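You operate a simulated robot arm through the tools that you are given. There is no shell and no other tool. Be economical: measure what you need, move in short steps, check, and stop when the job is done.

You are at the controls of a simulated robot arm. One attempt, no reset.

TASK
Brush grease on the middle of the clamped plate, then lay the plate in the grey tray.
Fine: brush back in its pot, lid back on the yellow can, fixture lever left open. Set down upright: small brush. A coat counts when it lies all over at full strength: go over it till it gets no stronger.

It is judged by the outcome, as a careful person would: the job done as asked, and still so three seconds after it is handed in. It fails if anything else is knocked over, pushed out of place, dropped, spilled or broken. A push-on lid holds only when it is set on centred and level and pressed home; a screw cap is set on level and turned clockwise until tight.

THE ROBOT
A 7-joint arm with a two-finger parallel gripper, fixed in place. Base frame: the origin is at the foot of the arm, x ahead of it, y to its left, z up; the work surface is at about z = 800. Units: mm, degrees, N and s.
With the tool pointing down near the work surface it reaches from about 300 to 700 mm from the base axis. Its first joint turns from -66.0 to 66.0 degrees. Payload 1.57 kg.
Tool frame: the origin (TCP) lies between the finger pads and is the grasp point; the fingertips stand 30 mm ahead of it; z points along the fingers, y is the line along which they close. The gripper opens to 110 mm. The fingers are 24 mm wide and 12 mm thick; the gripper's body (48 by 112 mm) begins 78 mm behind the TCP.
Orientation is that of the tool frame in the base frame, as [roll, pitch, yaw] about the fixed x, y, z axes, in that order (R = Rz(yaw) Ry(pitch) Rx(roll)). With the fingers straight down and closing along the base's y, the tool's x points along the base's -x, its y along +y and its z along -z.

THE INTERFACE
- The arm moves only by the tool send_rows. Its argument "motion" is a list of rows, each a list of 7 numbers: the shift along the base's x, y, z in units of 30 mm (1.0 is 30 mm), then the turn, a rotation vector about the base's x, y, z in units of 8 degrees (1.0 is 8 degrees), then the opening, from 0 (shut) to 1 (fully open). In form: [[x, y, z, wx, wy, wz, claw], ...]. A call has 1 to 10 rows; each row shifts and turns the commanded pose from where the row before left it. A call with a number of a shift or a turn outside -1 to 1 is refused whole. Rows are played at 5 a second. More than 50 mm and 8.6 degrees between two rows, or a gripper value outside its range, and nothing of the call is played. A pose out of reach is approached as far as the arm can. The call stops where the force on the tool passes 50 N (or 10 N more than at its start, if that is more) or the arm is blocked; 0.2 s more then pass. The fingers move at their own pace (about 108 mm/s each) and stop on an object; they squeeze with about 38 N. The grip force told is the motor's: it shows also when the fingers shut on nothing. Time passes only in rows, and 0.2 s behind the last, so rows that do not move let the fingers close. It gives the time, the measured TCP pose, the force on the tool (base axes), the opening and the grip force at its end, in the units of the frame above (readings bear some noise), with the torque about the TCP (base axes, N m) and any sound that the robot's microphone picked up, and new pictures: "views" is both (left out), scene, wrist or none.
- Cameras (640 x 400 px; columns grow to the right, rows downward): "scene" is fixed at [156.4, -391.1, 1388.6]; the picture's right is [0.83, -0.55, 0.00], its down [-0.39, -0.59, -0.71] and it looks along [0.39, 0.59, -0.71] (base axes); focal length 260 px, centre (320, 200). "wrist" rides on the gripper at [70, 16, -141] in the tool frame; the picture's right is [-0.23, 0.97, 0.00], its down [-0.86, -0.20, -0.48] and it looks along [-0.47, -0.11, 0.88] (tool axes); focal length 222 px, centre (320, 200). There is no depth. A picture from a camera that has moved, and an enlarged one, comes with that camera's place and axes in the base frame and with its lens.
- zoom(camera, box): a new picture of the part [left, top, right, bottom] of that camera's present view, enlarged. It takes no simulated time.
- hand_in(): hands the job in; it is judged then, once.

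Go step by step. Nothing tells you positions but the pictures and the camera data: compare them with the known pose of the tool, close in by small moves and look again before you grip or let go. The budget is 120 turns and 200 pictures, counting those below and the enlarged ones. Unless the task says otherwise, let go and move clear before handing in, and close with one line.

The tools are called after "Emit:" by a JSON object that holds its "method" and its "body". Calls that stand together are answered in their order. send_rows: Moves the arm, as the interface text tells. Its arguments: {"type":"object","properties":{"motion":{"type":"array"},"views":{"type":"string","enum":["both","scene","wrist","none"]}},"required":["motion"]} The other tools are called the same way: zoom (camera, box) takes an enlarged picture of a part of a camera's view; hand_in () hands the job in.

At the start:

```text
time_s: 0.0
position: [373.2, -91.7, 1189.9]
tool_rot: [-180.0, 0.0, -179.9]
wrist_force: [1.2, 0.1, 0.1]
moment: [0.04, -0.03, 0.03]
finger_gap: 110.0
grasp_force: 0.2
```

scene: 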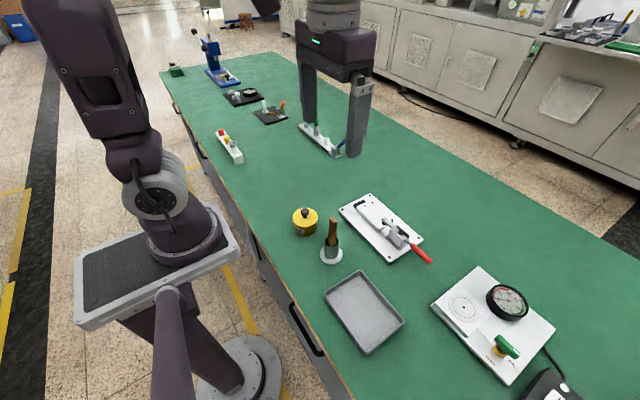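
wrist: 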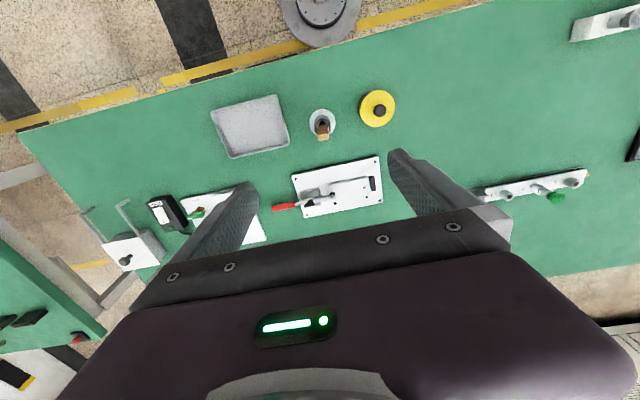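

I see the yellow can, the brush in its pot, the clamp fixture with plate, and the grey tray. I'll look closer before moving.

Emit:
{"method": "zoom", "body": {"camera": "scene", "box": [280, 180, 440, 280]}}

Emit:
{"method": "zoom", "body": {"camera": "wrist", "box": [200, 70, 420, 230]}}

```text
4.00 times, centred on (360, 230) of scene
camera zoom: at [156.4, -391.1, 1388.6], right [0.83, -0.55, 0.0], down [-0.39, -0.59, -0.71], along [0.39, 0.59, -0.71], focal length 1040 px, centre (160, 80)
```

zoom: 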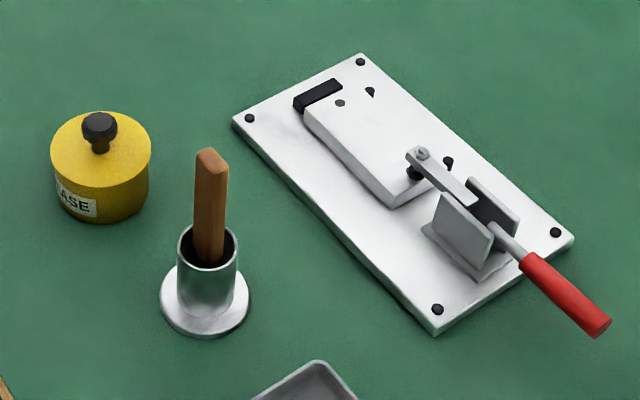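

```text
2.50 times, centred on (310, 150) of wrist
camera zoom: at [302.9, -74.0, 1331.9], right [0.23, 0.97, 0.0], down [0.86, -0.2, 0.48], along [0.47, -0.11, -0.88], focal length 555 px, centre (345, 325)
```

zoom: 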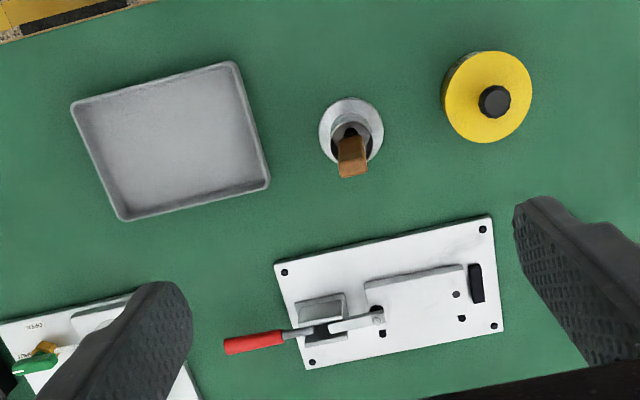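

The grease can is near (383, 25), the brush pot near (391, -89), and the fixture spans x 497–620, y -192–24. I'll move down to above the can lid.

Emit:
{"method": "send_rows", "body": {"motion": [[0.04, 0.487, -0.9, 0, 0, 0, 0.6], [0.04, 0.487, -0.9, 0, 0, 0, 0.6], [0.04, 0.487, -0.9, 0, 0, 0, 0.6], [0.04, 0.487, -0.9, 0, 0, 0, 0.6], [0.04, 0.487, -0.9, 0, 0, 0, 0.6], [0.04, 0.487, -0.9, 0, 0, 0, 0.6], [0.04, 0.487, -0.9, 0, 0, 0, 0.6], [0.04, 0.487, -0.9, 0, 0, 0, 0.6], [0, 0, 0, 0, 0, 0, 0.6]]}}

```text
time_s: 2.0
position: [382.3, 25.7, 973.9]
tool_rot: [180.0, 0.0, -180.0]
wrist_force: [0.4, 0.1, -0.5]
moment: [-0.02, 0.01, 0.0]
finger_gap: 65.8
grasp_force: 0.0
camera wrist: at [312.1, 42.4, 1115.5], right [0.23, 0.97, 0.0], down [0.85, -0.2, 0.48], along [0.47, -0.11, -0.88], focal length 222 px, centre (320, 200)
```

scene: 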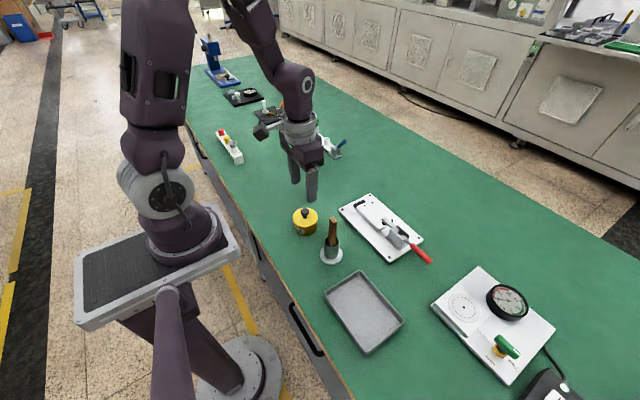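
wrist: 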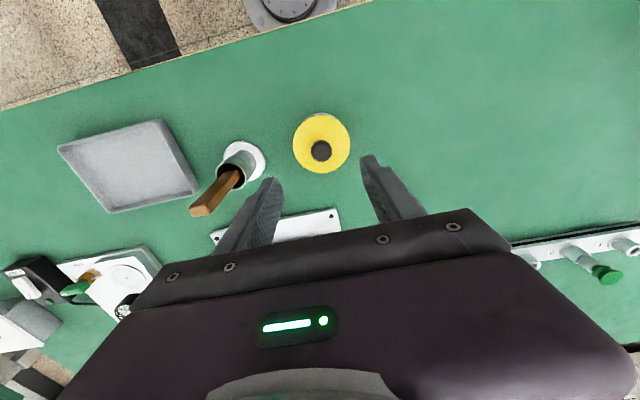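

Knob is close to (381, 27). I'll zoom for detail to fix heights.

Emit:
{"method": "zoom", "body": {"camera": "wrist", "box": [240, 90, 400, 190]}}

Emit:
{"method": "zoom", "body": {"camera": "scene", "box": [280, 195, 344, 235]}}

```text
4.00 times, centred on (320, 140) of wrist
camera zoom: at [312.1, 42.4, 1115.5], right [0.23, 0.97, 0.0], down [0.85, -0.2, 0.48], along [0.47, -0.11, -0.88], focal length 888 px, centre (320, 440)
```

zoom: 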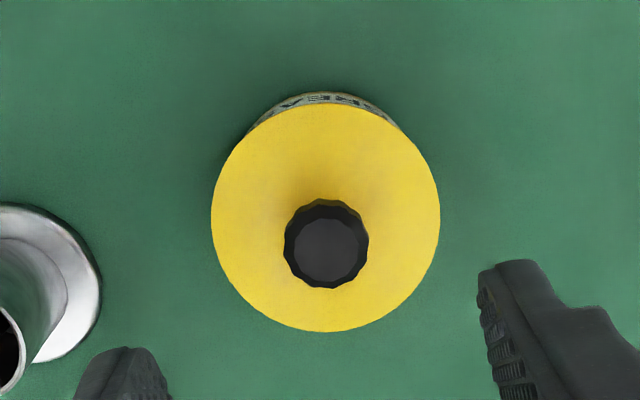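

```text
10.00 times, centred on (312, 215) of scene
camera zoom: at [156.4, -391.1, 1388.6], right [0.83, -0.55, 0.0], down [-0.39, -0.59, -0.71], along [0.39, 0.59, -0.71], focal length 2600 px, centre (400, 50)
```

zoom: 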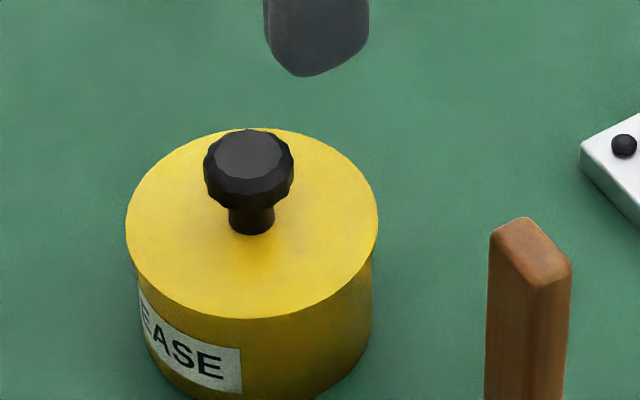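

Knob top ≈ (383.5, 28.3, 871), lid top ≈ 845. I'll descend so that the fingertips sit around the knob.

Emit:
{"method": "send_rows", "body": {"motion": [[0.04, 0.087, -0.8, 0, 0, 0, 0.6], [0, 0, -0.8, 0, 0, 0, 0.6], [0, 0, -0.8, 0, 0, 0, 0.6], [0, 0, -0.6, 0, 0, 0, 0.6], [0, 0, 0, 0, 0, 0, 0.6]]}}

Emit:
{"method": "zoom", "body": {"camera": "scene", "box": [272, 180, 352, 240]}}

```text
time_s: 3.2
position: [381.0, 30.1, 884.6]
tool_rot: [-180.0, 0.0, -179.9]
wrist_force: [0.1, -0.2, -0.1]
moment: [-0.03, 0.01, 0.0]
finger_gap: 65.9
grasp_force: 0.1
camera wrist: at [313.2, 46.7, 1026.5], right [0.23, 0.97, 0.0], down [0.86, -0.2, 0.48], along [0.47, -0.11, -0.88], focal length 222 px, centre (320, 200)
```

scene: 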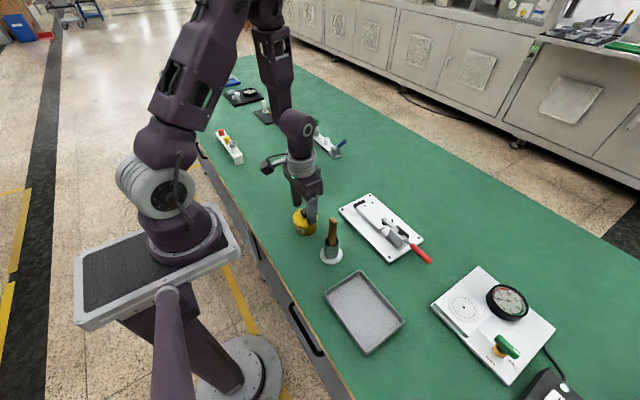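
wrist: 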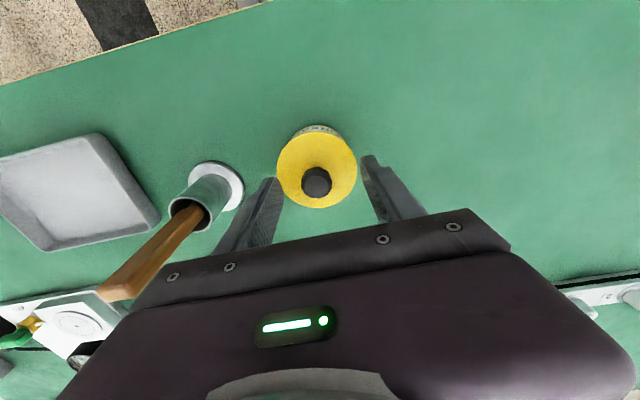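

```text
6.67 times, centred on (312, 210) of scene
camera zoom: at [156.4, -391.1, 1388.6], right [0.83, -0.55, 0.0], down [-0.39, -0.59, -0.71], along [0.39, 0.59, -0.71], focal length 1734 px, centre (373, 133)
```

zoom: 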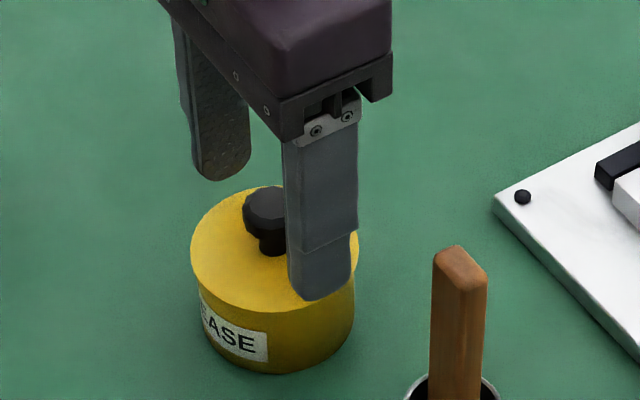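

Fingers straddle the knob; centred within 1–2 mm. Lower a touch and grip.

Emit:
{"method": "send_rows", "body": {"motion": [[0.02, -0.04, -0.13, 0, 0, 0, 0.6], [0, 0, 0, 0, 0, 0, 0.2], [0, 0, 0, 0, 0, 0, 0.1], [0, 0, 0, 0, 0, 0, 0.1], [0, 0, 0, 0, 0, 0, 0.1]], "views": "none"}}

Emit:
{"method": "zoom", "body": {"camera": "scene", "box": [272, 180, 352, 240]}}

```text
time_s: 4.4
position: [383.4, 27.0, 879.6]
tool_rot: [180.0, 0.1, -180.0]
wrist_force: [0.4, 0.8, -0.4]
moment: [-0.01, -0.04, 0.0]
finger_gap: 22.4
grasp_force: 35.4
heard: snap
```

```text
6.67 times, centred on (312, 210) of scene
camera zoom: at [156.4, -391.1, 1388.6], right [0.83, -0.55, 0.0], down [-0.39, -0.59, -0.71], along [0.39, 0.59, -0.71], focal length 1734 px, centre (373, 133)
```

zoom: 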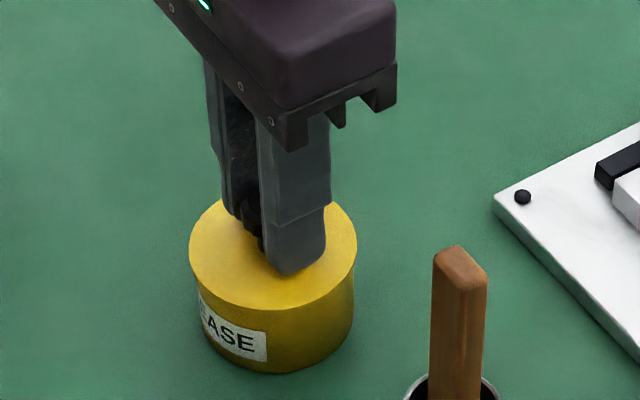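

Gripped the knob (22.4 mm). Now a straight, slow lift.

Emit:
{"method": "send_rows", "body": {"motion": [[0, 0, 0.15, 0, 0, 0, 0.1], [0, 0, 0.15, 0, 0, 0, 0.1], [0, 0, 0.3, 0, 0, 0, 0.1], [0, 0, 0.5, 0, 0, 0, 0.1], [0, 0, 0.7, 0, 0, 0, 0.1], [0, 0, 0.7, 0, 0, 0, 0.1], [0, 0, 0, 0, 0, 0, 0.1]]}}

Emit:
{"method": "zoom", "body": {"camera": "scene", "box": [272, 180, 352, 240]}}

```text
time_s: 6.0
position: [384.7, 27.7, 956.0]
tool_rot: [179.9, 0.0, -179.9]
wrist_force: [-1.1, -0.2, 0.1]
moment: [0.0, -0.02, -0.01]
finger_gap: 11.0
grasp_force: 0.0
camera wrist: at [315.3, 45.3, 1097.8], right [0.23, 0.97, 0.0], down [0.85, -0.2, 0.48], along [0.47, -0.11, -0.88], focal length 222 px, centre (320, 200)
```

scene: 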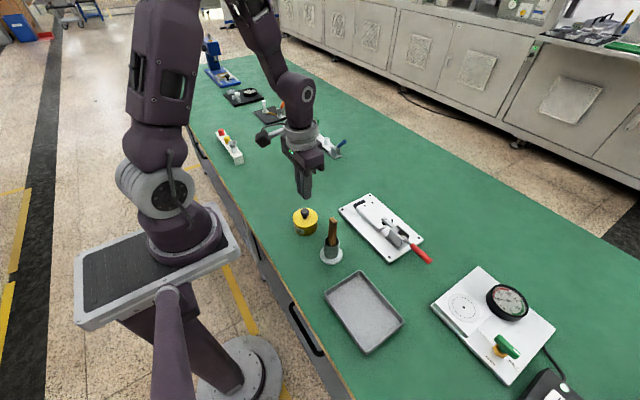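
wrist: 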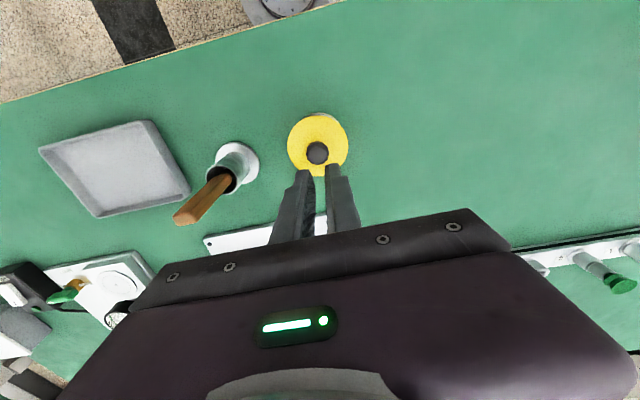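

```text
6.67 times, centred on (312, 210) of scene
camera zoom: at [156.4, -391.1, 1388.6], right [0.83, -0.55, 0.0], down [-0.39, -0.59, -0.71], along [0.39, 0.59, -0.71], focal length 1734 px, centre (373, 133)
```

zoom: 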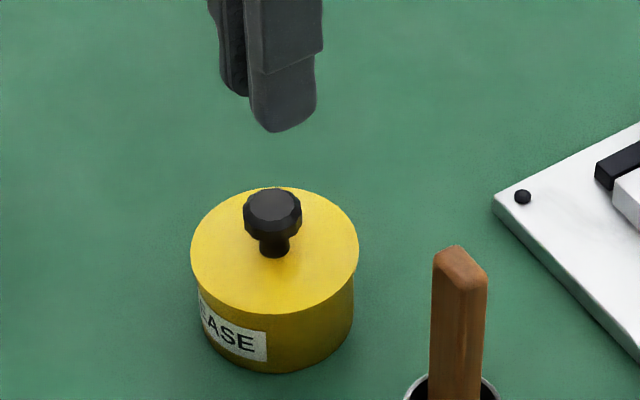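

The knob slipped out and the lid stayed on. I'll grip lower with a full squeeze and pull slowly, watching the force.

Emit:
{"method": "send_rows", "body": {"motion": [[-0.03, 0.02, 0, 0, 0, 0, 0.5], [0, 0, -0.8, 0, 0, 0, 0.5], [0, 0, -0.8, 0, 0, 0, 0.5], [0, 0, -0.8, 0, 0, 0, 0.5], [0, 0, -0.15, 0, 0, 0, 0.5], [0, 0, -0.1, 0, 0, 0, 0.5], [0, 0, -0.1, 0, 0, 0, 0.5]], "views": "none"}}

Emit:
{"method": "zoom", "body": {"camera": "scene", "box": [280, 190, 344, 230]}}

Emit:
{"method": "zoom", "body": {"camera": "wrist", "box": [240, 120, 400, 220]}}

```text
time_s: 7.5
position: [383.1, 28.7, 876.5]
tool_rot: [179.9, 0.1, -179.9]
wrist_force: [-4.9, 2.5, 24.1]
moment: [-0.01, 0.22, -0.07]
finger_gap: 54.7
grasp_force: 0.1
heard: snap
stopped in row 7: the force on the tool passed its limit at 64 N (the readings are from after the stop); the commanded pose is now the measured one
```

```text
10.00 times, centred on (312, 210) of scene
camera zoom: at [156.0, -391.1, 1388.6], right [0.83, -0.55, 0.0], down [-0.39, -0.59, -0.71], along [0.39, 0.59, -0.71], focal length 2600 px, centre (400, 100)
```

zoom: 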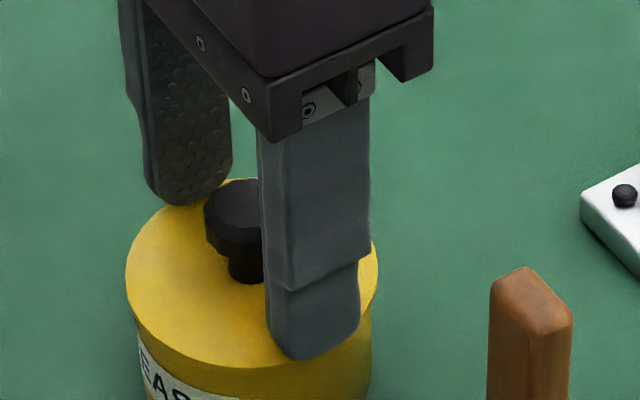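

```text
4.00 times, centred on (320, 170) of wrist
camera zoom: at [313.1, 45.3, 1017.6], right [0.23, 0.97, 0.0], down [0.85, -0.2, 0.48], along [0.47, -0.11, -0.88], focal length 888 px, centre (320, 320)
```

zoom: 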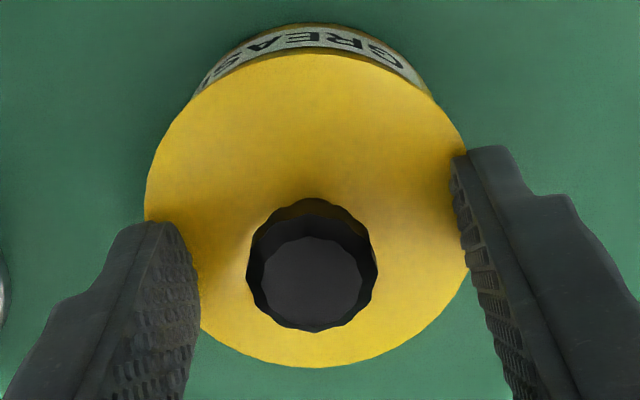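

The fingertips touched the lid top at TCP 876.5, so lid top is ~846. Up 1.5 mm, squeeze hard, then pull gently in small steps.

Emit:
{"method": "send_rows", "body": {"motion": [[0, 0, 0.06, 0, 0, 0, 0.5], [0, 0, 0, 0, 0, 0, 0], [0, 0, 0, 0, 0, 0, 0], [0, 0, 0, 0, 0, 0, 0], [0, 0, 0.05, 0, 0, 0, 0], [0, 0, 0.05, 0, 0, 0, 0]], "views": "none"}}

Emit:
{"method": "zoom", "body": {"camera": "scene", "box": [280, 190, 344, 230]}}

```text
time_s: 8.9
position: [383.1, 27.3, 880.7]
tool_rot: [179.9, 0.1, -179.9]
wrist_force: [0.1, -0.5, -0.1]
moment: [0.04, 0.01, 0.02]
finger_gap: 22.3
grasp_force: 35.1
heard: snap
```

```text
10.00 times, centred on (312, 210) of scene
camera zoom: at [156.4, -391.1, 1388.6], right [0.83, -0.55, 0.0], down [-0.39, -0.59, -0.71], along [0.39, 0.59, -0.71], focal length 2600 px, centre (400, 100)
```

zoom: 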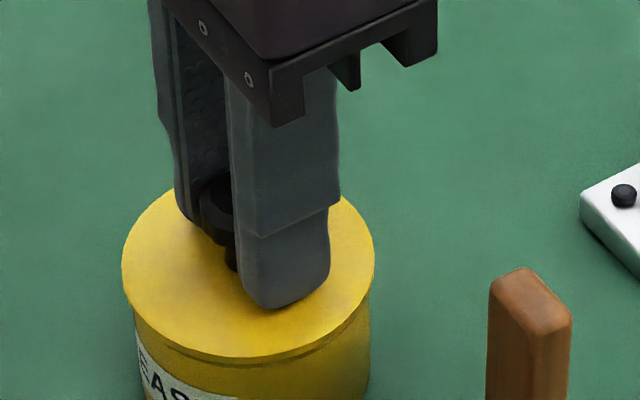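

The lid edge now shows a slight lift. Continue lifting slowly.

Emit:
{"method": "send_rows", "body": {"motion": [[0, 0, 0.1, 0, 0, 0, 0], [0, 0, 0.1, 0, 0, 0, 0], [0, 0, 0.1, 0, 0, 0, 0], [0, 0, 0.1, 0, 0, 0, 0], [0, 0, 0.1, 0, 0, 0, 0]], "views": "none"}}

Emit:
{"method": "zoom", "body": {"camera": "scene", "box": [280, 190, 344, 230]}}

```text
time_s: 10.1
position: [383.8, 27.8, 896.4]
tool_rot: [180.0, 0.1, -179.9]
wrist_force: [0.1, -0.4, -0.1]
moment: [-0.01, -0.03, 0.01]
finger_gap: 22.2
grasp_force: 35.1
```

```text
10.00 times, centred on (312, 210) of scene
camera zoom: at [156.4, -391.1, 1388.6], right [0.83, -0.55, 0.0], down [-0.39, -0.59, -0.71], along [0.39, 0.59, -0.71], focal length 2600 px, centre (400, 100)
```

zoom: 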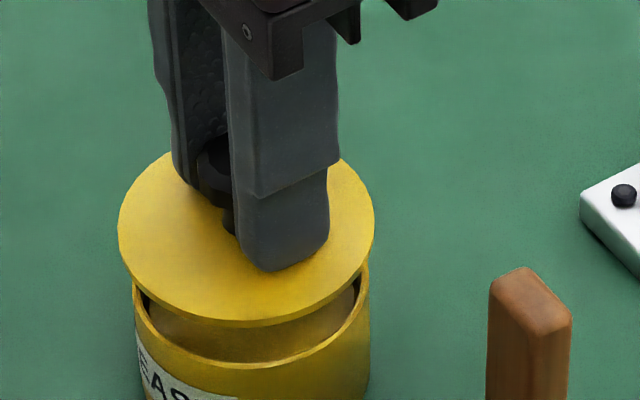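

The lid is off and level. I'll carry it to the open table at y ≈ 138 and lower it.

Emit:
{"method": "send_rows", "body": {"motion": [[0, 0, 0.5, 0, 0, 0, 0], [0, 0, 0.5, 0, 0, 0, 0], [0, 0.6, 0, 0, 0, 0, 0], [0, 0.8, 0, 0, 0, 0, 0], [0, 0.8, 0, 0, 0, 0, 0], [0, 0.8, 0, 0, 0, 0, 0], [0, 0.7, -0.4, 0, 0, 0, 0], [0, 0, -0.7, 0, 0, 0, 0], [0, 0, -0.7, 0, 0, 0, 0], [0, 0, 0, 0, 0, 0, 0]]}}

Emit:
{"method": "zoom", "body": {"camera": "scene", "box": [240, 150, 368, 230]}}

```text
time_s: 12.3
position: [384.2, 138.1, 871.2]
tool_rot: [179.9, 0.2, -179.8]
wrist_force: [1.2, -0.1, -1.3]
moment: [0.0, -0.04, 0.0]
finger_gap: 22.3
grasp_force: 34.4
camera wrist: at [314.5, 156.0, 1012.5], right [0.23, 0.97, 0.0], down [0.85, -0.2, 0.48], along [0.47, -0.11, -0.88], focal length 222 px, centre (320, 200)
```

scene: 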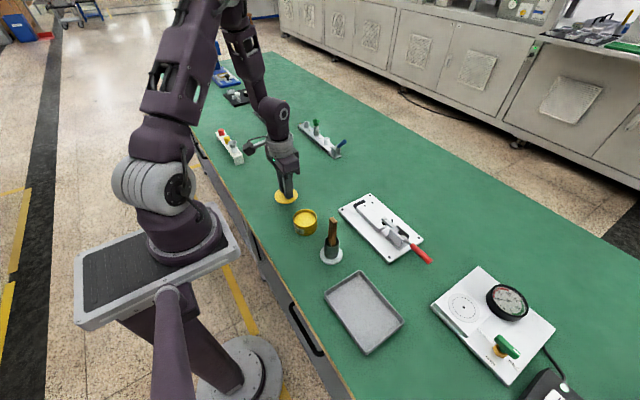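
wrist: 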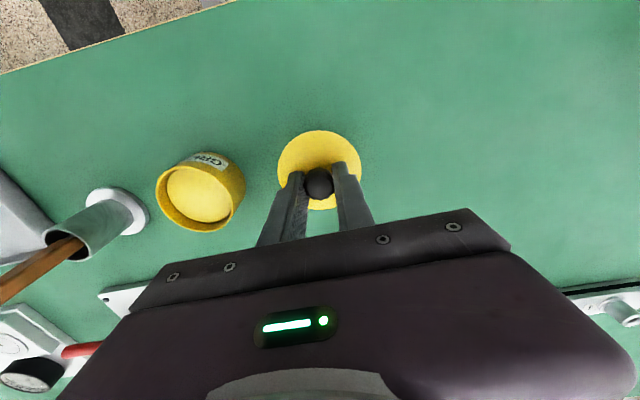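

```text
5.00 times, centred on (304, 190) of scene
camera zoom: at [156.4, -391.1, 1388.6], right [0.83, -0.55, 0.0], down [-0.39, -0.59, -0.71], along [0.39, 0.59, -0.71], focal length 1300 px, centre (400, 250)
```

zoom: 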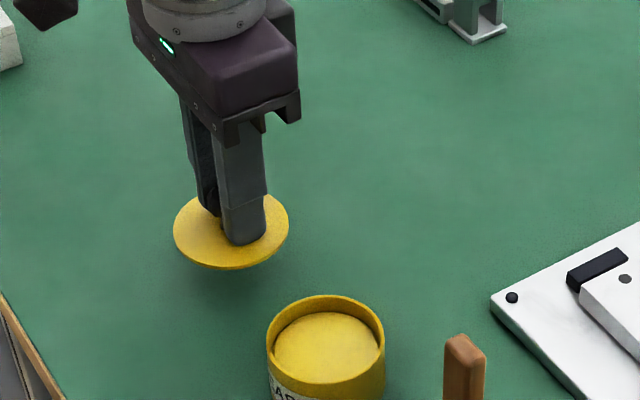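

Lower gently until contact.

Emit:
{"method": "send_rows", "body": {"motion": [[0, 0, -0.3, 0, 0, 0, 0], [0, 0, -0.3, 0, 0, 0, 0], [0, 0, -0.1, 0, 0, 0, 0], [0, 0, -0.07, 0, 0, 0, 0], [0, 0, -0.07, 0, 0, 0, 0], [0, 0, 0, 0, 0, 0, 0]], "views": "none"}}

Emit:
{"method": "zoom", "body": {"camera": "scene", "box": [264, 170, 328, 210]}}

```text
time_s: 13.7
position: [382.8, 139.5, 846.1]
tool_rot: [-180.0, 0.2, -179.9]
wrist_force: [-0.2, 0.6, 0.0]
moment: [-0.03, -0.04, 0.0]
finger_gap: 22.4
grasp_force: 35.4
```

```text
10.00 times, centred on (296, 190) of scene
camera zoom: at [156.4, -391.1, 1388.6], right [0.83, -0.55, 0.0], down [-0.39, -0.59, -0.71], along [0.39, 0.59, -0.71], focal length 2600 px, centre (560, 300)
```

zoom: 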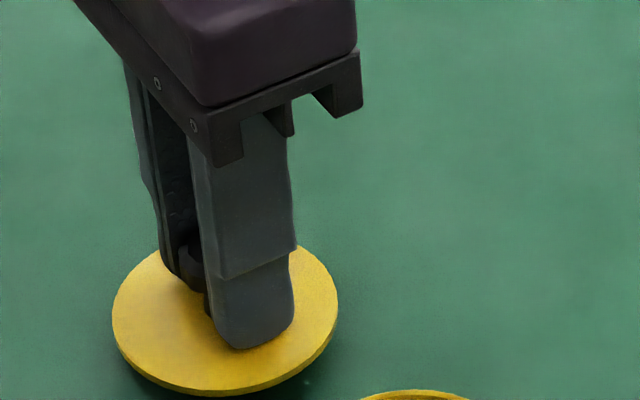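

Emit:
{"method": "send_rows", "body": {"motion": [[0, 0, -0.06, 0, 0, 0, 0], [0, 0, -0.06, 0, 0, 0, 0], [0, 0, -0.06, 0, 0, 0, 0], [0, 0, -0.06, 0, 0, 0, 0], [0, 0, -0.06, 0, 0, 0, 0]], "views": "none"}}

Emit:
{"method": "zoom", "body": {"camera": "scene", "box": [264, 170, 328, 210]}}

```text
time_s: 14.9
position: [384.3, 139.4, 838.3]
tool_rot: [179.8, 0.4, -179.9]
wrist_force: [-1.0, -0.8, 47.0]
moment: [-0.06, 0.09, -0.01]
finger_gap: 22.5
grasp_force: 34.8
```

```text
10.00 times, centred on (296, 190) of scene
camera zoom: at [155.8, -391.4, 1388.6], right [0.83, -0.55, 0.0], down [-0.39, -0.59, -0.71], along [0.39, 0.59, -0.71], focal length 2600 px, centre (560, 300)
```

zoom: 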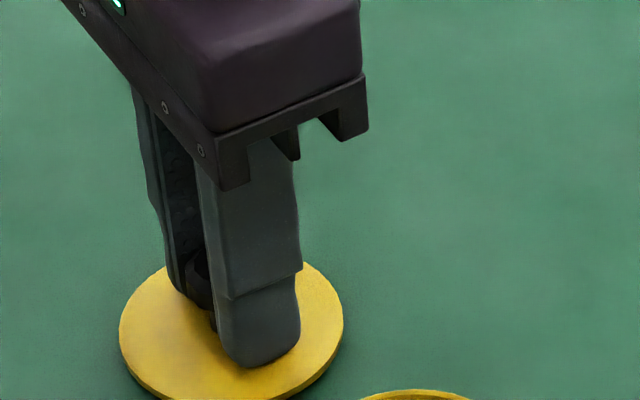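

Lid is seated on the table. Release, rise and go to the brush.

Emit:
{"method": "send_rows", "body": {"motion": [[0, 0, 0.04, 0, 0, 0, 0], [0, 0, 0, 0, 0, 0, 0.45], [0, 0, 0, 0, 0, 0, 0.45], [0, 0, 0.4, 0, 0, 0, 0.45], [0, 0, 1, 0, 0, 0, 0.45], [0, 0, 1, 0, 0, 0, 0.45], [0, 0, 1, 0, 0, 0, 0.45], [0, 0, 1, 0, 0, 0, 0.45], [0, 0, 1, 0, 0, 0, 0.45], [0, -0.5, 1, 0, 0, 0, 0.45]], "views": "none"}}

Emit:
{"method": "send_rows", "body": {"motion": [[0, -1, 0, 0, 0, 0, 0.45], [0, -1, 0, 0, 0, 0, 0.45], [0, -1, 0, 0, 0, 0, 0.45], [0, -1, 0, 0, 0, 0, 0.45], [0.1, -1, 0, 0, 0, 0, 0.45], [0.1, -1, 0, 0, 0, 0, 0.45], [0.1, -1, 0, 0, 0, 0, 0.45], [0, 0, 0, 0, 0, 0, 0.45]]}}

Emit:
{"method": "zoom", "body": {"camera": "wrist", "box": [200, 70, 440, 220]}}

Emit:
{"method": "zoom", "body": {"camera": "scene", "box": [250, 180, 410, 280]}}

```text
time_s: 17.1
position: [385.0, 122.0, 1027.5]
tool_rot: [179.9, 0.2, -179.9]
wrist_force: [0.3, 0.9, -0.2]
moment: [-0.02, 0.02, 0.04]
finger_gap: 49.4
grasp_force: 0.0
```

```text
time_s: 18.9
position: [392.7, -86.0, 1029.3]
tool_rot: [179.9, 0.2, -179.9]
wrist_force: [-0.4, 0.1, 0.6]
moment: [0.0, -0.03, 0.01]
finger_gap: 49.8
grasp_force: 0.2
camera wrist: at [321.9, -69.3, 1170.9], right [0.23, 0.97, 0.0], down [0.85, -0.2, 0.48], along [0.47, -0.11, -0.88], focal length 222 px, centre (320, 200)
```

scene: 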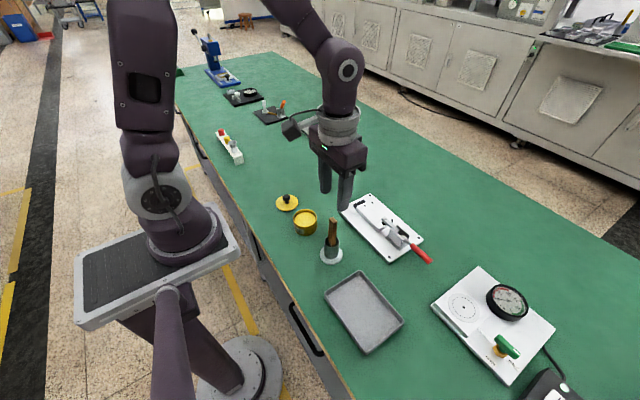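
wrist: 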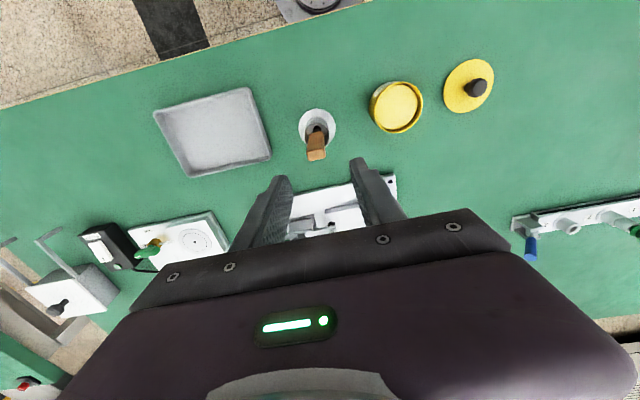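

```text
2.67 times, centred on (320, 145) of wrist
camera zoom: at [321.9, -69.3, 1170.9], right [0.23, 0.97, 0.0], down [0.85, -0.2, 0.48], along [0.47, -0.11, -0.88], focal length 592 px, centre (320, 347)
```

zoom: 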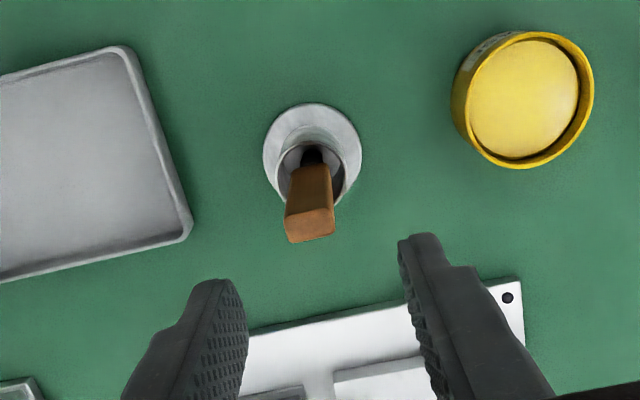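

```text
4.00 times, centred on (330, 230) of scene
camera zoom: at [156.4, -391.2, 1388.6], right [0.83, -0.55, 0.0], down [-0.39, -0.59, -0.71], along [0.39, 0.59, -0.71], focal length 1040 px, centre (280, 80)
```

zoom: 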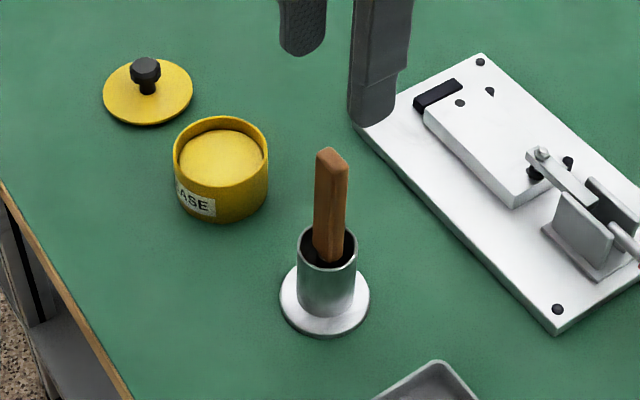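

Handle is at (391, -89), width along y ~20 mm. Descend straight over it, open to 50 mm.

Emit:
{"method": "send_rows", "body": {"motion": [[-0.04, -0.1, -0.8, 0, 0, 0, 0.5], [0, 0, -0.8, 0, 0, 0, 0.5], [0, 0, -0.8, 0, 0, 0, 0.5], [0, 0, -0.7, 0, 0, 0, 0.5], [0, 0, -0.7, 0, 0, 0, 0.5], [0, 0, 0, 0, 0, 0, 0.5]]}}

Emit:
{"method": "zoom", "body": {"camera": "scene", "box": [290, 200, 370, 250]}}

```text
time_s: 20.3
position: [391.0, -89.1, 915.2]
tool_rot: [179.9, 0.2, -179.9]
wrist_force: [-0.1, 0.2, 0.4]
moment: [0.02, 0.01, 0.02]
finger_gap: 55.3
grasp_force: 0.0
camera wrist: at [320.9, -71.0, 1057.3], right [0.23, 0.97, 0.0], down [0.85, -0.2, 0.48], along [0.47, -0.11, -0.88], focal length 222 px, centre (320, 200)
```

scene: 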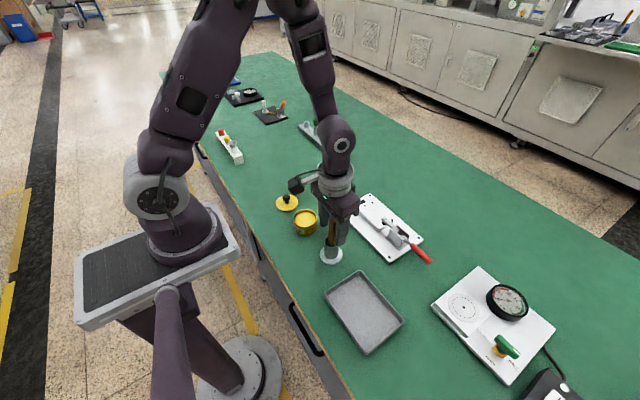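
wrist: 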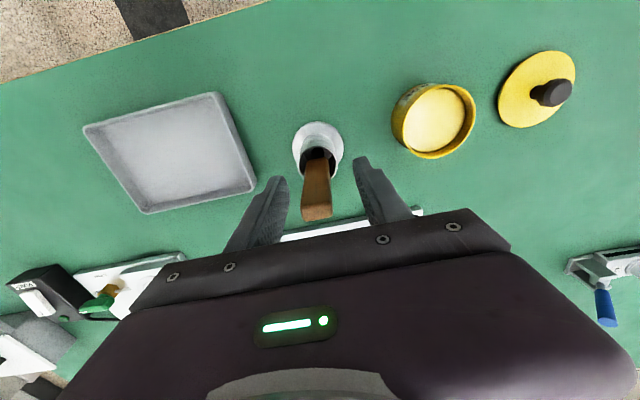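

```text
8.00 times, centred on (330, 225) of scene
camera zoom: at [156.4, -391.1, 1388.6], right [0.83, -0.55, 0.0], down [-0.39, -0.59, -0.71], along [0.39, 0.59, -0.71], focal length 2080 px, centre (240, 0)
```

zoom: 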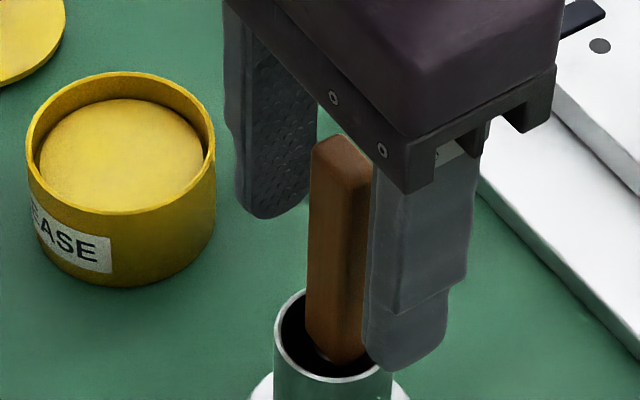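

Brush is centred between the fingers. Close on it.

Emit:
{"method": "send_rows", "body": {"motion": [[0.07, -0.03, 0, 0, 0, 0, 0.4], [0, 0, 0, 0, 0, 0, 0.2], [0, 0, 0, 0, 0, 0, 0], [0, 0, 0, 0, 0, 0, 0], [0, 0, 0, 0, 0, 0, 0]], "views": "none"}}

Emit:
{"method": "zoom", "body": {"camera": "scene", "box": [290, 200, 370, 250]}}

```text
time_s: 21.5
position: [393.4, -88.9, 916.0]
tool_rot: [179.9, 0.2, 180.0]
wrist_force: [0.2, -0.3, 0.1]
moment: [-0.01, 0.05, -0.02]
finger_gap: 18.9
grasp_force: 34.0
```

```text
8.00 times, centred on (330, 225) of scene
camera zoom: at [156.4, -391.1, 1388.6], right [0.83, -0.55, 0.0], down [-0.39, -0.59, -0.71], along [0.39, 0.59, -0.71], focal length 2080 px, centre (240, 0)
```

zoom: 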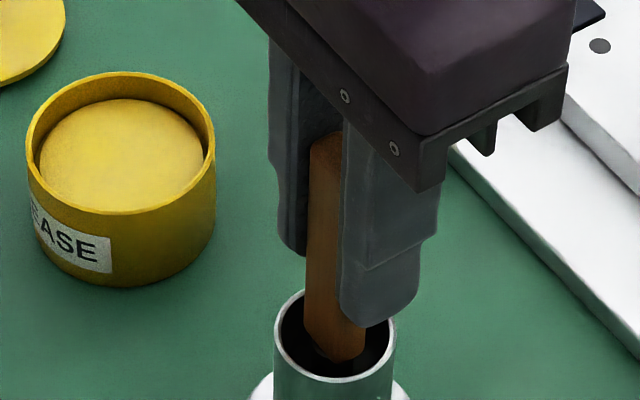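

Gripped (18.9 mm). The brush pose in hand: TCP (393.4, -88.9, 916) when in the pot. Lift out.

Emit:
{"method": "send_rows", "body": {"motion": [[0, 0, 0.5, 0, 0, 0, 0], [0, 0, 0.7, 0, 0, 0, 0], [0, 0, 0.7, 0, 0, 0, 0], [0, 0, 0.7, 0, 0, 0, 0], [0, 0, 0.7, 0, 0, 0, 0], [0, 0, 0.5, 0, 0, 0, 0], [0, 0, 0, 0, 0, 0, 0]]}}

Emit:
{"method": "zoom", "body": {"camera": "scene", "box": [274, 170, 386, 240]}}

Emit:
{"method": "zoom", "body": {"camera": "wrist", "box": [220, 120, 420, 245]}}

```text
time_s: 23.1
position: [394.2, -88.7, 1031.2]
tool_rot: [179.9, 0.1, -179.9]
wrist_force: [0.1, -0.3, 0.1]
moment: [0.04, 0.03, 0.0]
finger_gap: 19.1
grasp_force: 33.1
camera wrist: at [324.5, -72.7, 1172.6], right [0.23, 0.97, 0.0], down [0.85, -0.2, 0.48], along [0.47, -0.11, -0.88], focal length 222 px, centre (320, 200)
```

scene: 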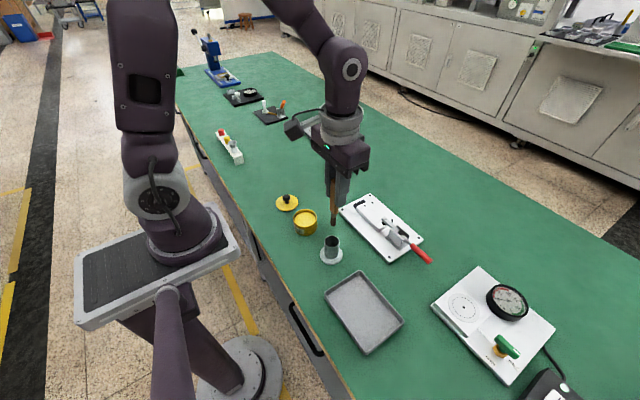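
wrist: 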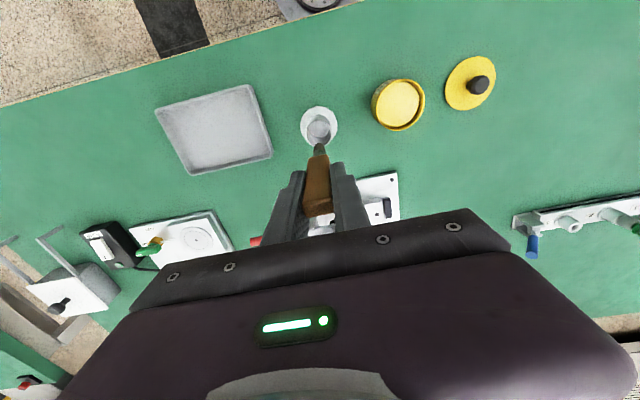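

```text
5.71 times, centred on (330, 205) of scene
camera zoom: at [156.4, -391.1, 1388.6], right [0.83, -0.55, 0.0], down [-0.39, -0.59, -0.71], along [0.39, 0.59, -0.71], focal length 1486 px, centre (263, 171)
```

zoom: 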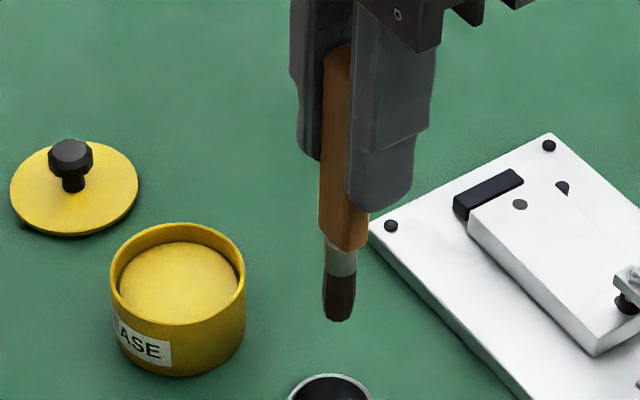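

```text
3.20 times, centred on (320, 182) of wrist
camera zoom: at [324.5, -72.7, 1172.6], right [0.23, 0.97, 0.0], down [0.85, -0.2, 0.48], along [0.47, -0.11, -0.88], focal length 711 px, centre (320, 256)
```

zoom: 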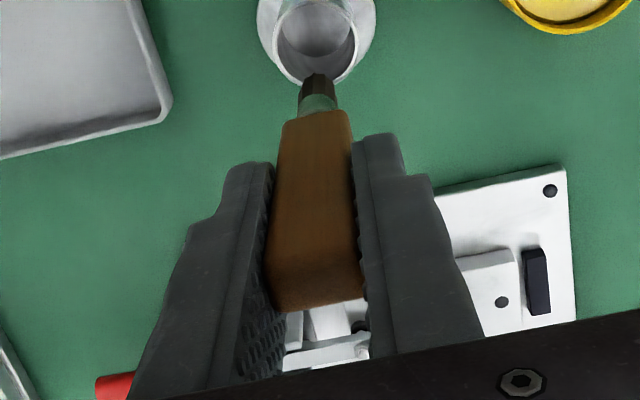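

Brush tip is ~113 mm below the TCP (z ≈ 803 in the pot). Next, over the can and down into the grease.

Emit:
{"method": "send_rows", "body": {"motion": [[0, 0.5, 0, 0, 0, 0, 0], [-0.1, 0.85, 0, 0, 0, 0, 0], [-0.1, 0.85, 0, 0, 0, 0, 0], [-0.1, 0.85, 0, 0, 0, 0, 0], [-0.07, 0.85, 0, 0, 0, 0, 0], [0, 0, -0.7, 0, 0, 0, 0], [0, 0, -0.7, 0, 0, 0, 0], [0, 0, -0.5, 0, 0, 0, 0], [0, 0, 0, 0, 0, 0, 0]], "views": "none"}}

Emit:
{"method": "zoom", "body": {"camera": "scene", "box": [274, 190, 338, 230]}}

Emit:
{"method": "zoom", "body": {"camera": "wrist", "box": [220, 80, 420, 205]}}

```text
time_s: 25.1
position: [383.2, 26.4, 973.3]
tool_rot: [179.9, 0.2, -179.9]
wrist_force: [0.4, 0.0, -0.1]
moment: [0.02, 0.0, 0.0]
finger_gap: 19.0
grasp_force: 33.2
```

```text
10.00 times, centred on (306, 210) of scene
camera zoom: at [156.4, -391.1, 1388.6], right [0.83, -0.55, 0.0], down [-0.39, -0.59, -0.71], along [0.39, 0.59, -0.71], focal length 2600 px, centre (460, 100)
```

zoom: 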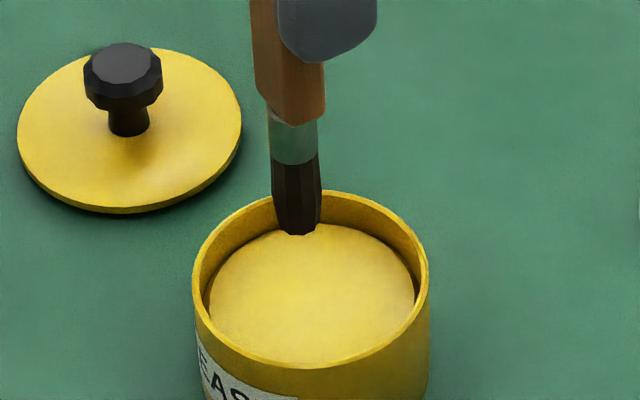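

```text
3.20 times, centred on (320, 142) of wrist
camera zoom: at [312.6, 43.7, 1115.5], right [0.23, 0.97, 0.0], down [0.85, -0.2, 0.48], along [0.47, -0.11, -0.88], focal length 711 px, centre (320, 384)
```

zoom: 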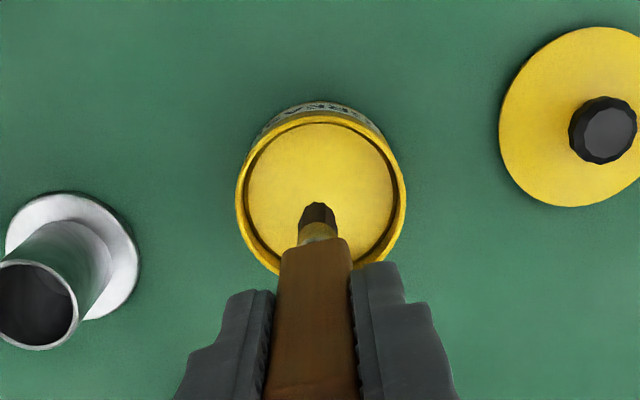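

Tip is right over the grease. Descend with small steps, swirl slightly.

Emit:
{"method": "send_rows", "body": {"motion": [[0.05, 0, -0.5, 0, 0, 0, 0], [0, 0, -0.3, 0, 0, 0, 0], [0, 0, -0.2, 0, 0, 0, 0], [0, 0, -0.15, 0, 0, 0, 0], [0, 0, -0.1, 0, 0, 0, 0], [0, 0, 0, 0, 0, 0, 0]], "views": "none"}}

Emit:
{"method": "zoom", "body": {"camera": "scene", "box": [274, 190, 338, 230]}}

```text
time_s: 26.5
position: [382.9, 26.5, 935.7]
tool_rot: [179.9, 0.5, 180.0]
wrist_force: [3.4, -1.5, 31.7]
moment: [-0.16, -0.18, 0.0]
finger_gap: 19.1
grasp_force: 33.1
```

```text
10.00 times, centred on (306, 210) of scene
camera zoom: at [156.1, -391.2, 1388.6], right [0.83, -0.55, 0.0], down [-0.39, -0.59, -0.71], along [0.39, 0.59, -0.71], focal length 2600 px, centre (460, 100)
```

zoom: 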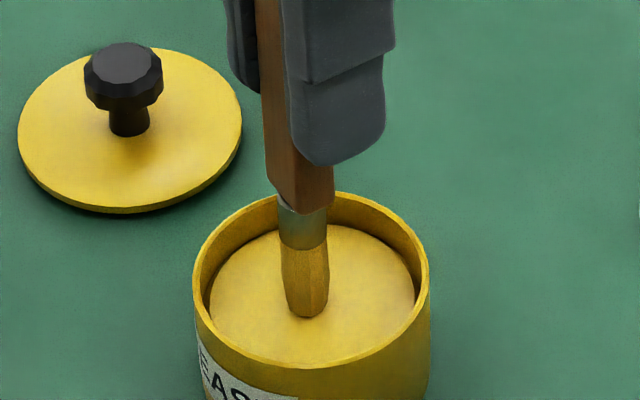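

Bristles are now loaded with yellow grease. Raise and move beside the fixture for a look at the plate.

Emit:
{"method": "send_rows", "body": {"motion": [[0, 0, 0.4, 0, 0, 0, 0], [0, 0, 0.8, 0, 0, 0, 0], [0, 0, 0.9, 0, 0, 0, 0], [0, 0, 0.9, 0, 0, 0, 0], [0.7, -0.35, 0, 0, 0, 0, 0], [0.9, -0.55, 0, 0, 0, 0, 0], [0.9, -0.55, 0, 0, 0, 0, 0], [0.9, -0.55, 0, 0, 0, 0, 0], [0.9, -0.55, 0, 0, 0, 0, 0], [0, 0, 0, 0, 0, 0, 0]]}}

Emit:
{"method": "zoom", "body": {"camera": "wrist", "box": [200, 70, 440, 220]}}

Emit:
{"method": "zoom", "body": {"camera": "scene", "box": [330, 180, 442, 250]}}

```text
time_s: 28.7
position: [512.3, -51.7, 1025.4]
tool_rot: [179.9, 0.1, -179.8]
wrist_force: [0.1, 0.4, 0.1]
moment: [-0.01, 0.0, 0.01]
finger_gap: 19.1
grasp_force: 33.3
camera wrist: at [441.4, -32.7, 1167.1], right [0.23, 0.97, 0.0], down [0.85, -0.2, 0.48], along [0.47, -0.11, -0.88], focal length 222 px, centre (320, 200)
```

scene: 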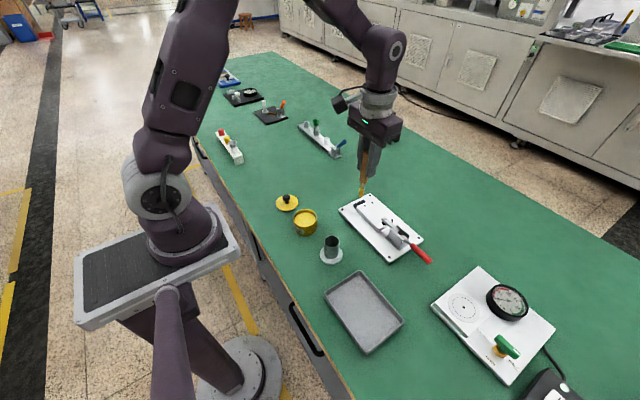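
wrist: 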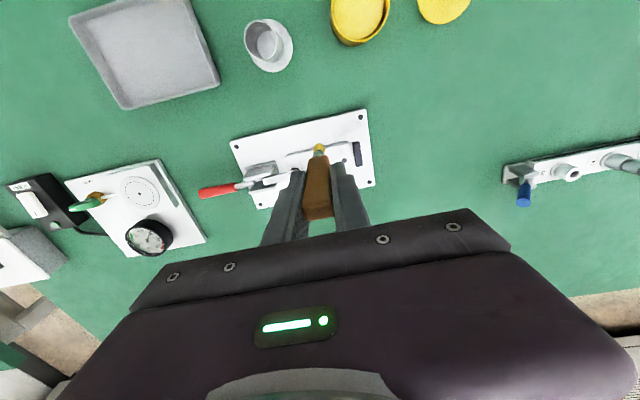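

```text
2.67 times, centred on (320, 145) of wrist
camera zoom: at [441.4, -32.7, 1167.1], right [0.23, 0.97, 0.0], down [0.85, -0.2, 0.48], along [0.47, -0.11, -0.88], focal length 592 px, centre (320, 347)
```

zoom: 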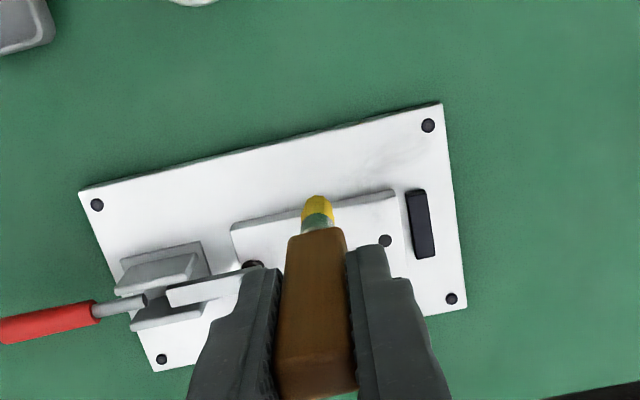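

```text
5.71 times, centred on (386, 215) of scene
camera zoom: at [156.4, -391.2, 1388.6], right [0.83, -0.55, 0.0], down [-0.39, -0.59, -0.71], along [0.39, 0.59, -0.71], focal length 1486 px, centre (-57, 114)
```

zoom: 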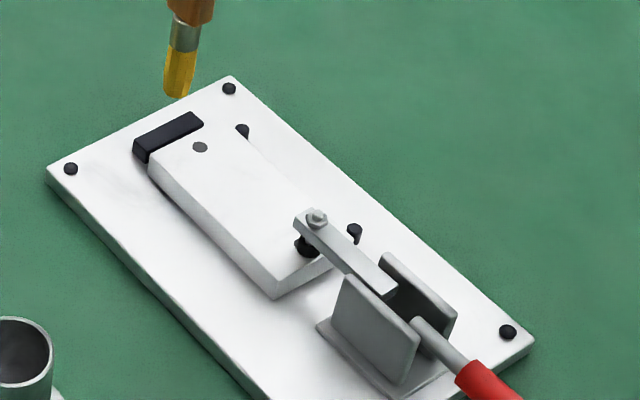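

Plate centre estimated at (565, -59), top z ≈ 820; clamp pad at y ≈ -97. Move brush above the plate centre.

Emit:
{"method": "send_rows", "body": {"motion": [[0.7, -0.1, 0, 0, 0, 0, 0], [0.7, -0.1, 0, 0, 0, 0, 0], [0.45, -0.05, -0.3, 0, 0, 0, 0], [0, 0, -0.8, 0, 0, 0, 0], [0, 0, -0.8, 0, 0, 0, 0], [0, 0, -0.6, 0, 0, 0, 0], [0, 0, 0, 0, 0, 0, 0]], "views": "none"}}

Emit:
{"method": "zoom", "body": {"camera": "wrist", "box": [220, 90, 420, 215]}}

Emit:
{"method": "zoom", "body": {"camera": "scene", "box": [340, 180, 420, 230]}}

```text
time_s: 30.3
position: [566.9, -56.7, 950.7]
tool_rot: [179.9, 0.2, -180.0]
wrist_force: [-0.5, -0.3, -0.7]
moment: [0.02, 0.0, 0.02]
finger_gap: 18.7
grasp_force: 33.6
```

```text
3.20 times, centred on (320, 152) of wrist
camera zoom: at [497.2, -39.7, 1092.1], right [0.23, 0.97, 0.0], down [0.85, -0.2, 0.48], along [0.47, -0.11, -0.88], focal length 711 px, centre (320, 352)
```

zoom: 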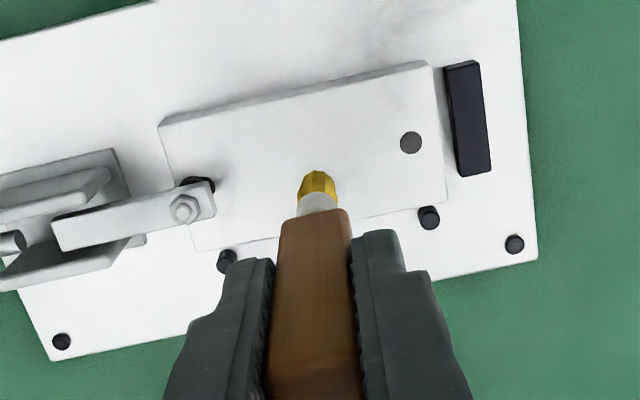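

```text
8.00 times, centred on (380, 205) of scene
camera zoom: at [156.4, -391.1, 1388.6], right [0.83, -0.55, 0.0], down [-0.39, -0.59, -0.71], along [0.39, 0.59, -0.71], focal length 2080 px, centre (-160, 160)
```

zoom: 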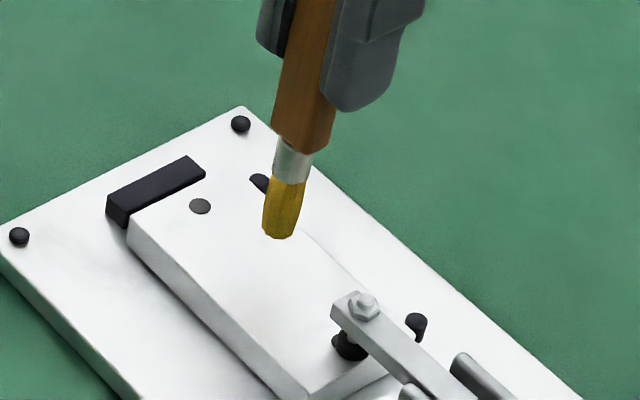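

Tip ≈ (565, -55, 838). Shift to plate centre (561, -60) and lower until light contact.

Emit:
{"method": "send_rows", "body": {"motion": [[-0.14, -0.17, -0.3, 0, 0, 0, 0], [0, 0, -0.1, 0, 0, 0, 0], [0, 0, -0.1, 0, 0, 0, 0], [0, 0, -0.05, 0, 0, 0, 0], [0, 0, 0, 0, 0, 0, 0]], "views": "none"}}

Emit:
{"method": "zoom", "body": {"camera": "scene", "box": [340, 180, 420, 230]}}

```text
time_s: 31.5
position: [563.6, -61.3, 935.3]
tool_rot: [179.8, 0.3, -179.9]
wrist_force: [0.0, 0.0, 0.4]
moment: [-0.01, -0.01, -0.03]
finger_gap: 19.1
grasp_force: 32.7
```

```text
8.00 times, centred on (380, 205) of scene
camera zoom: at [156.4, -391.1, 1388.6], right [0.83, -0.55, 0.0], down [-0.39, -0.59, -0.71], along [0.39, 0.59, -0.71], focal length 2080 px, centre (-160, 160)
```

zoom: 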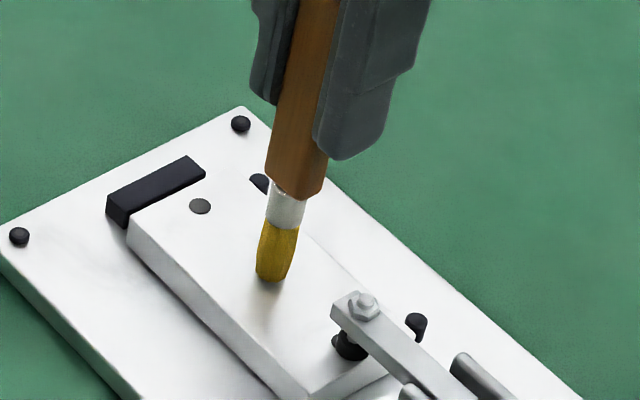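

Not quite touching yet; lower more in 1–1.5 mm steps.

Emit:
{"method": "send_rows", "body": {"motion": [[0, 0, -0.05, 0, 0, 0, 0], [0, 0, -0.05, 0, 0, 0, 0], [0, 0, -0.04, 0, 0, 0, 0]], "views": "none"}}

Emit:
{"method": "zoom", "body": {"camera": "scene", "box": [340, 180, 420, 230]}}

```text
time_s: 32.3
position: [564.0, -61.1, 931.6]
tool_rot: [179.9, 0.3, -179.9]
wrist_force: [-6.0, 2.7, 26.9]
moment: [0.33, 0.7, -0.01]
finger_gap: 18.6
grasp_force: 33.5
```

```text
8.00 times, centred on (380, 205) of scene
camera zoom: at [155.8, -391.0, 1388.7], right [0.83, -0.55, 0.0], down [-0.39, -0.59, -0.71], along [0.39, 0.59, -0.71], focal length 2080 px, centre (-160, 160)
```

zoom: 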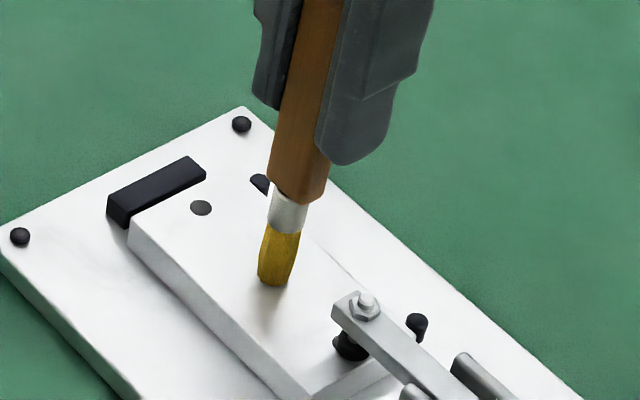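

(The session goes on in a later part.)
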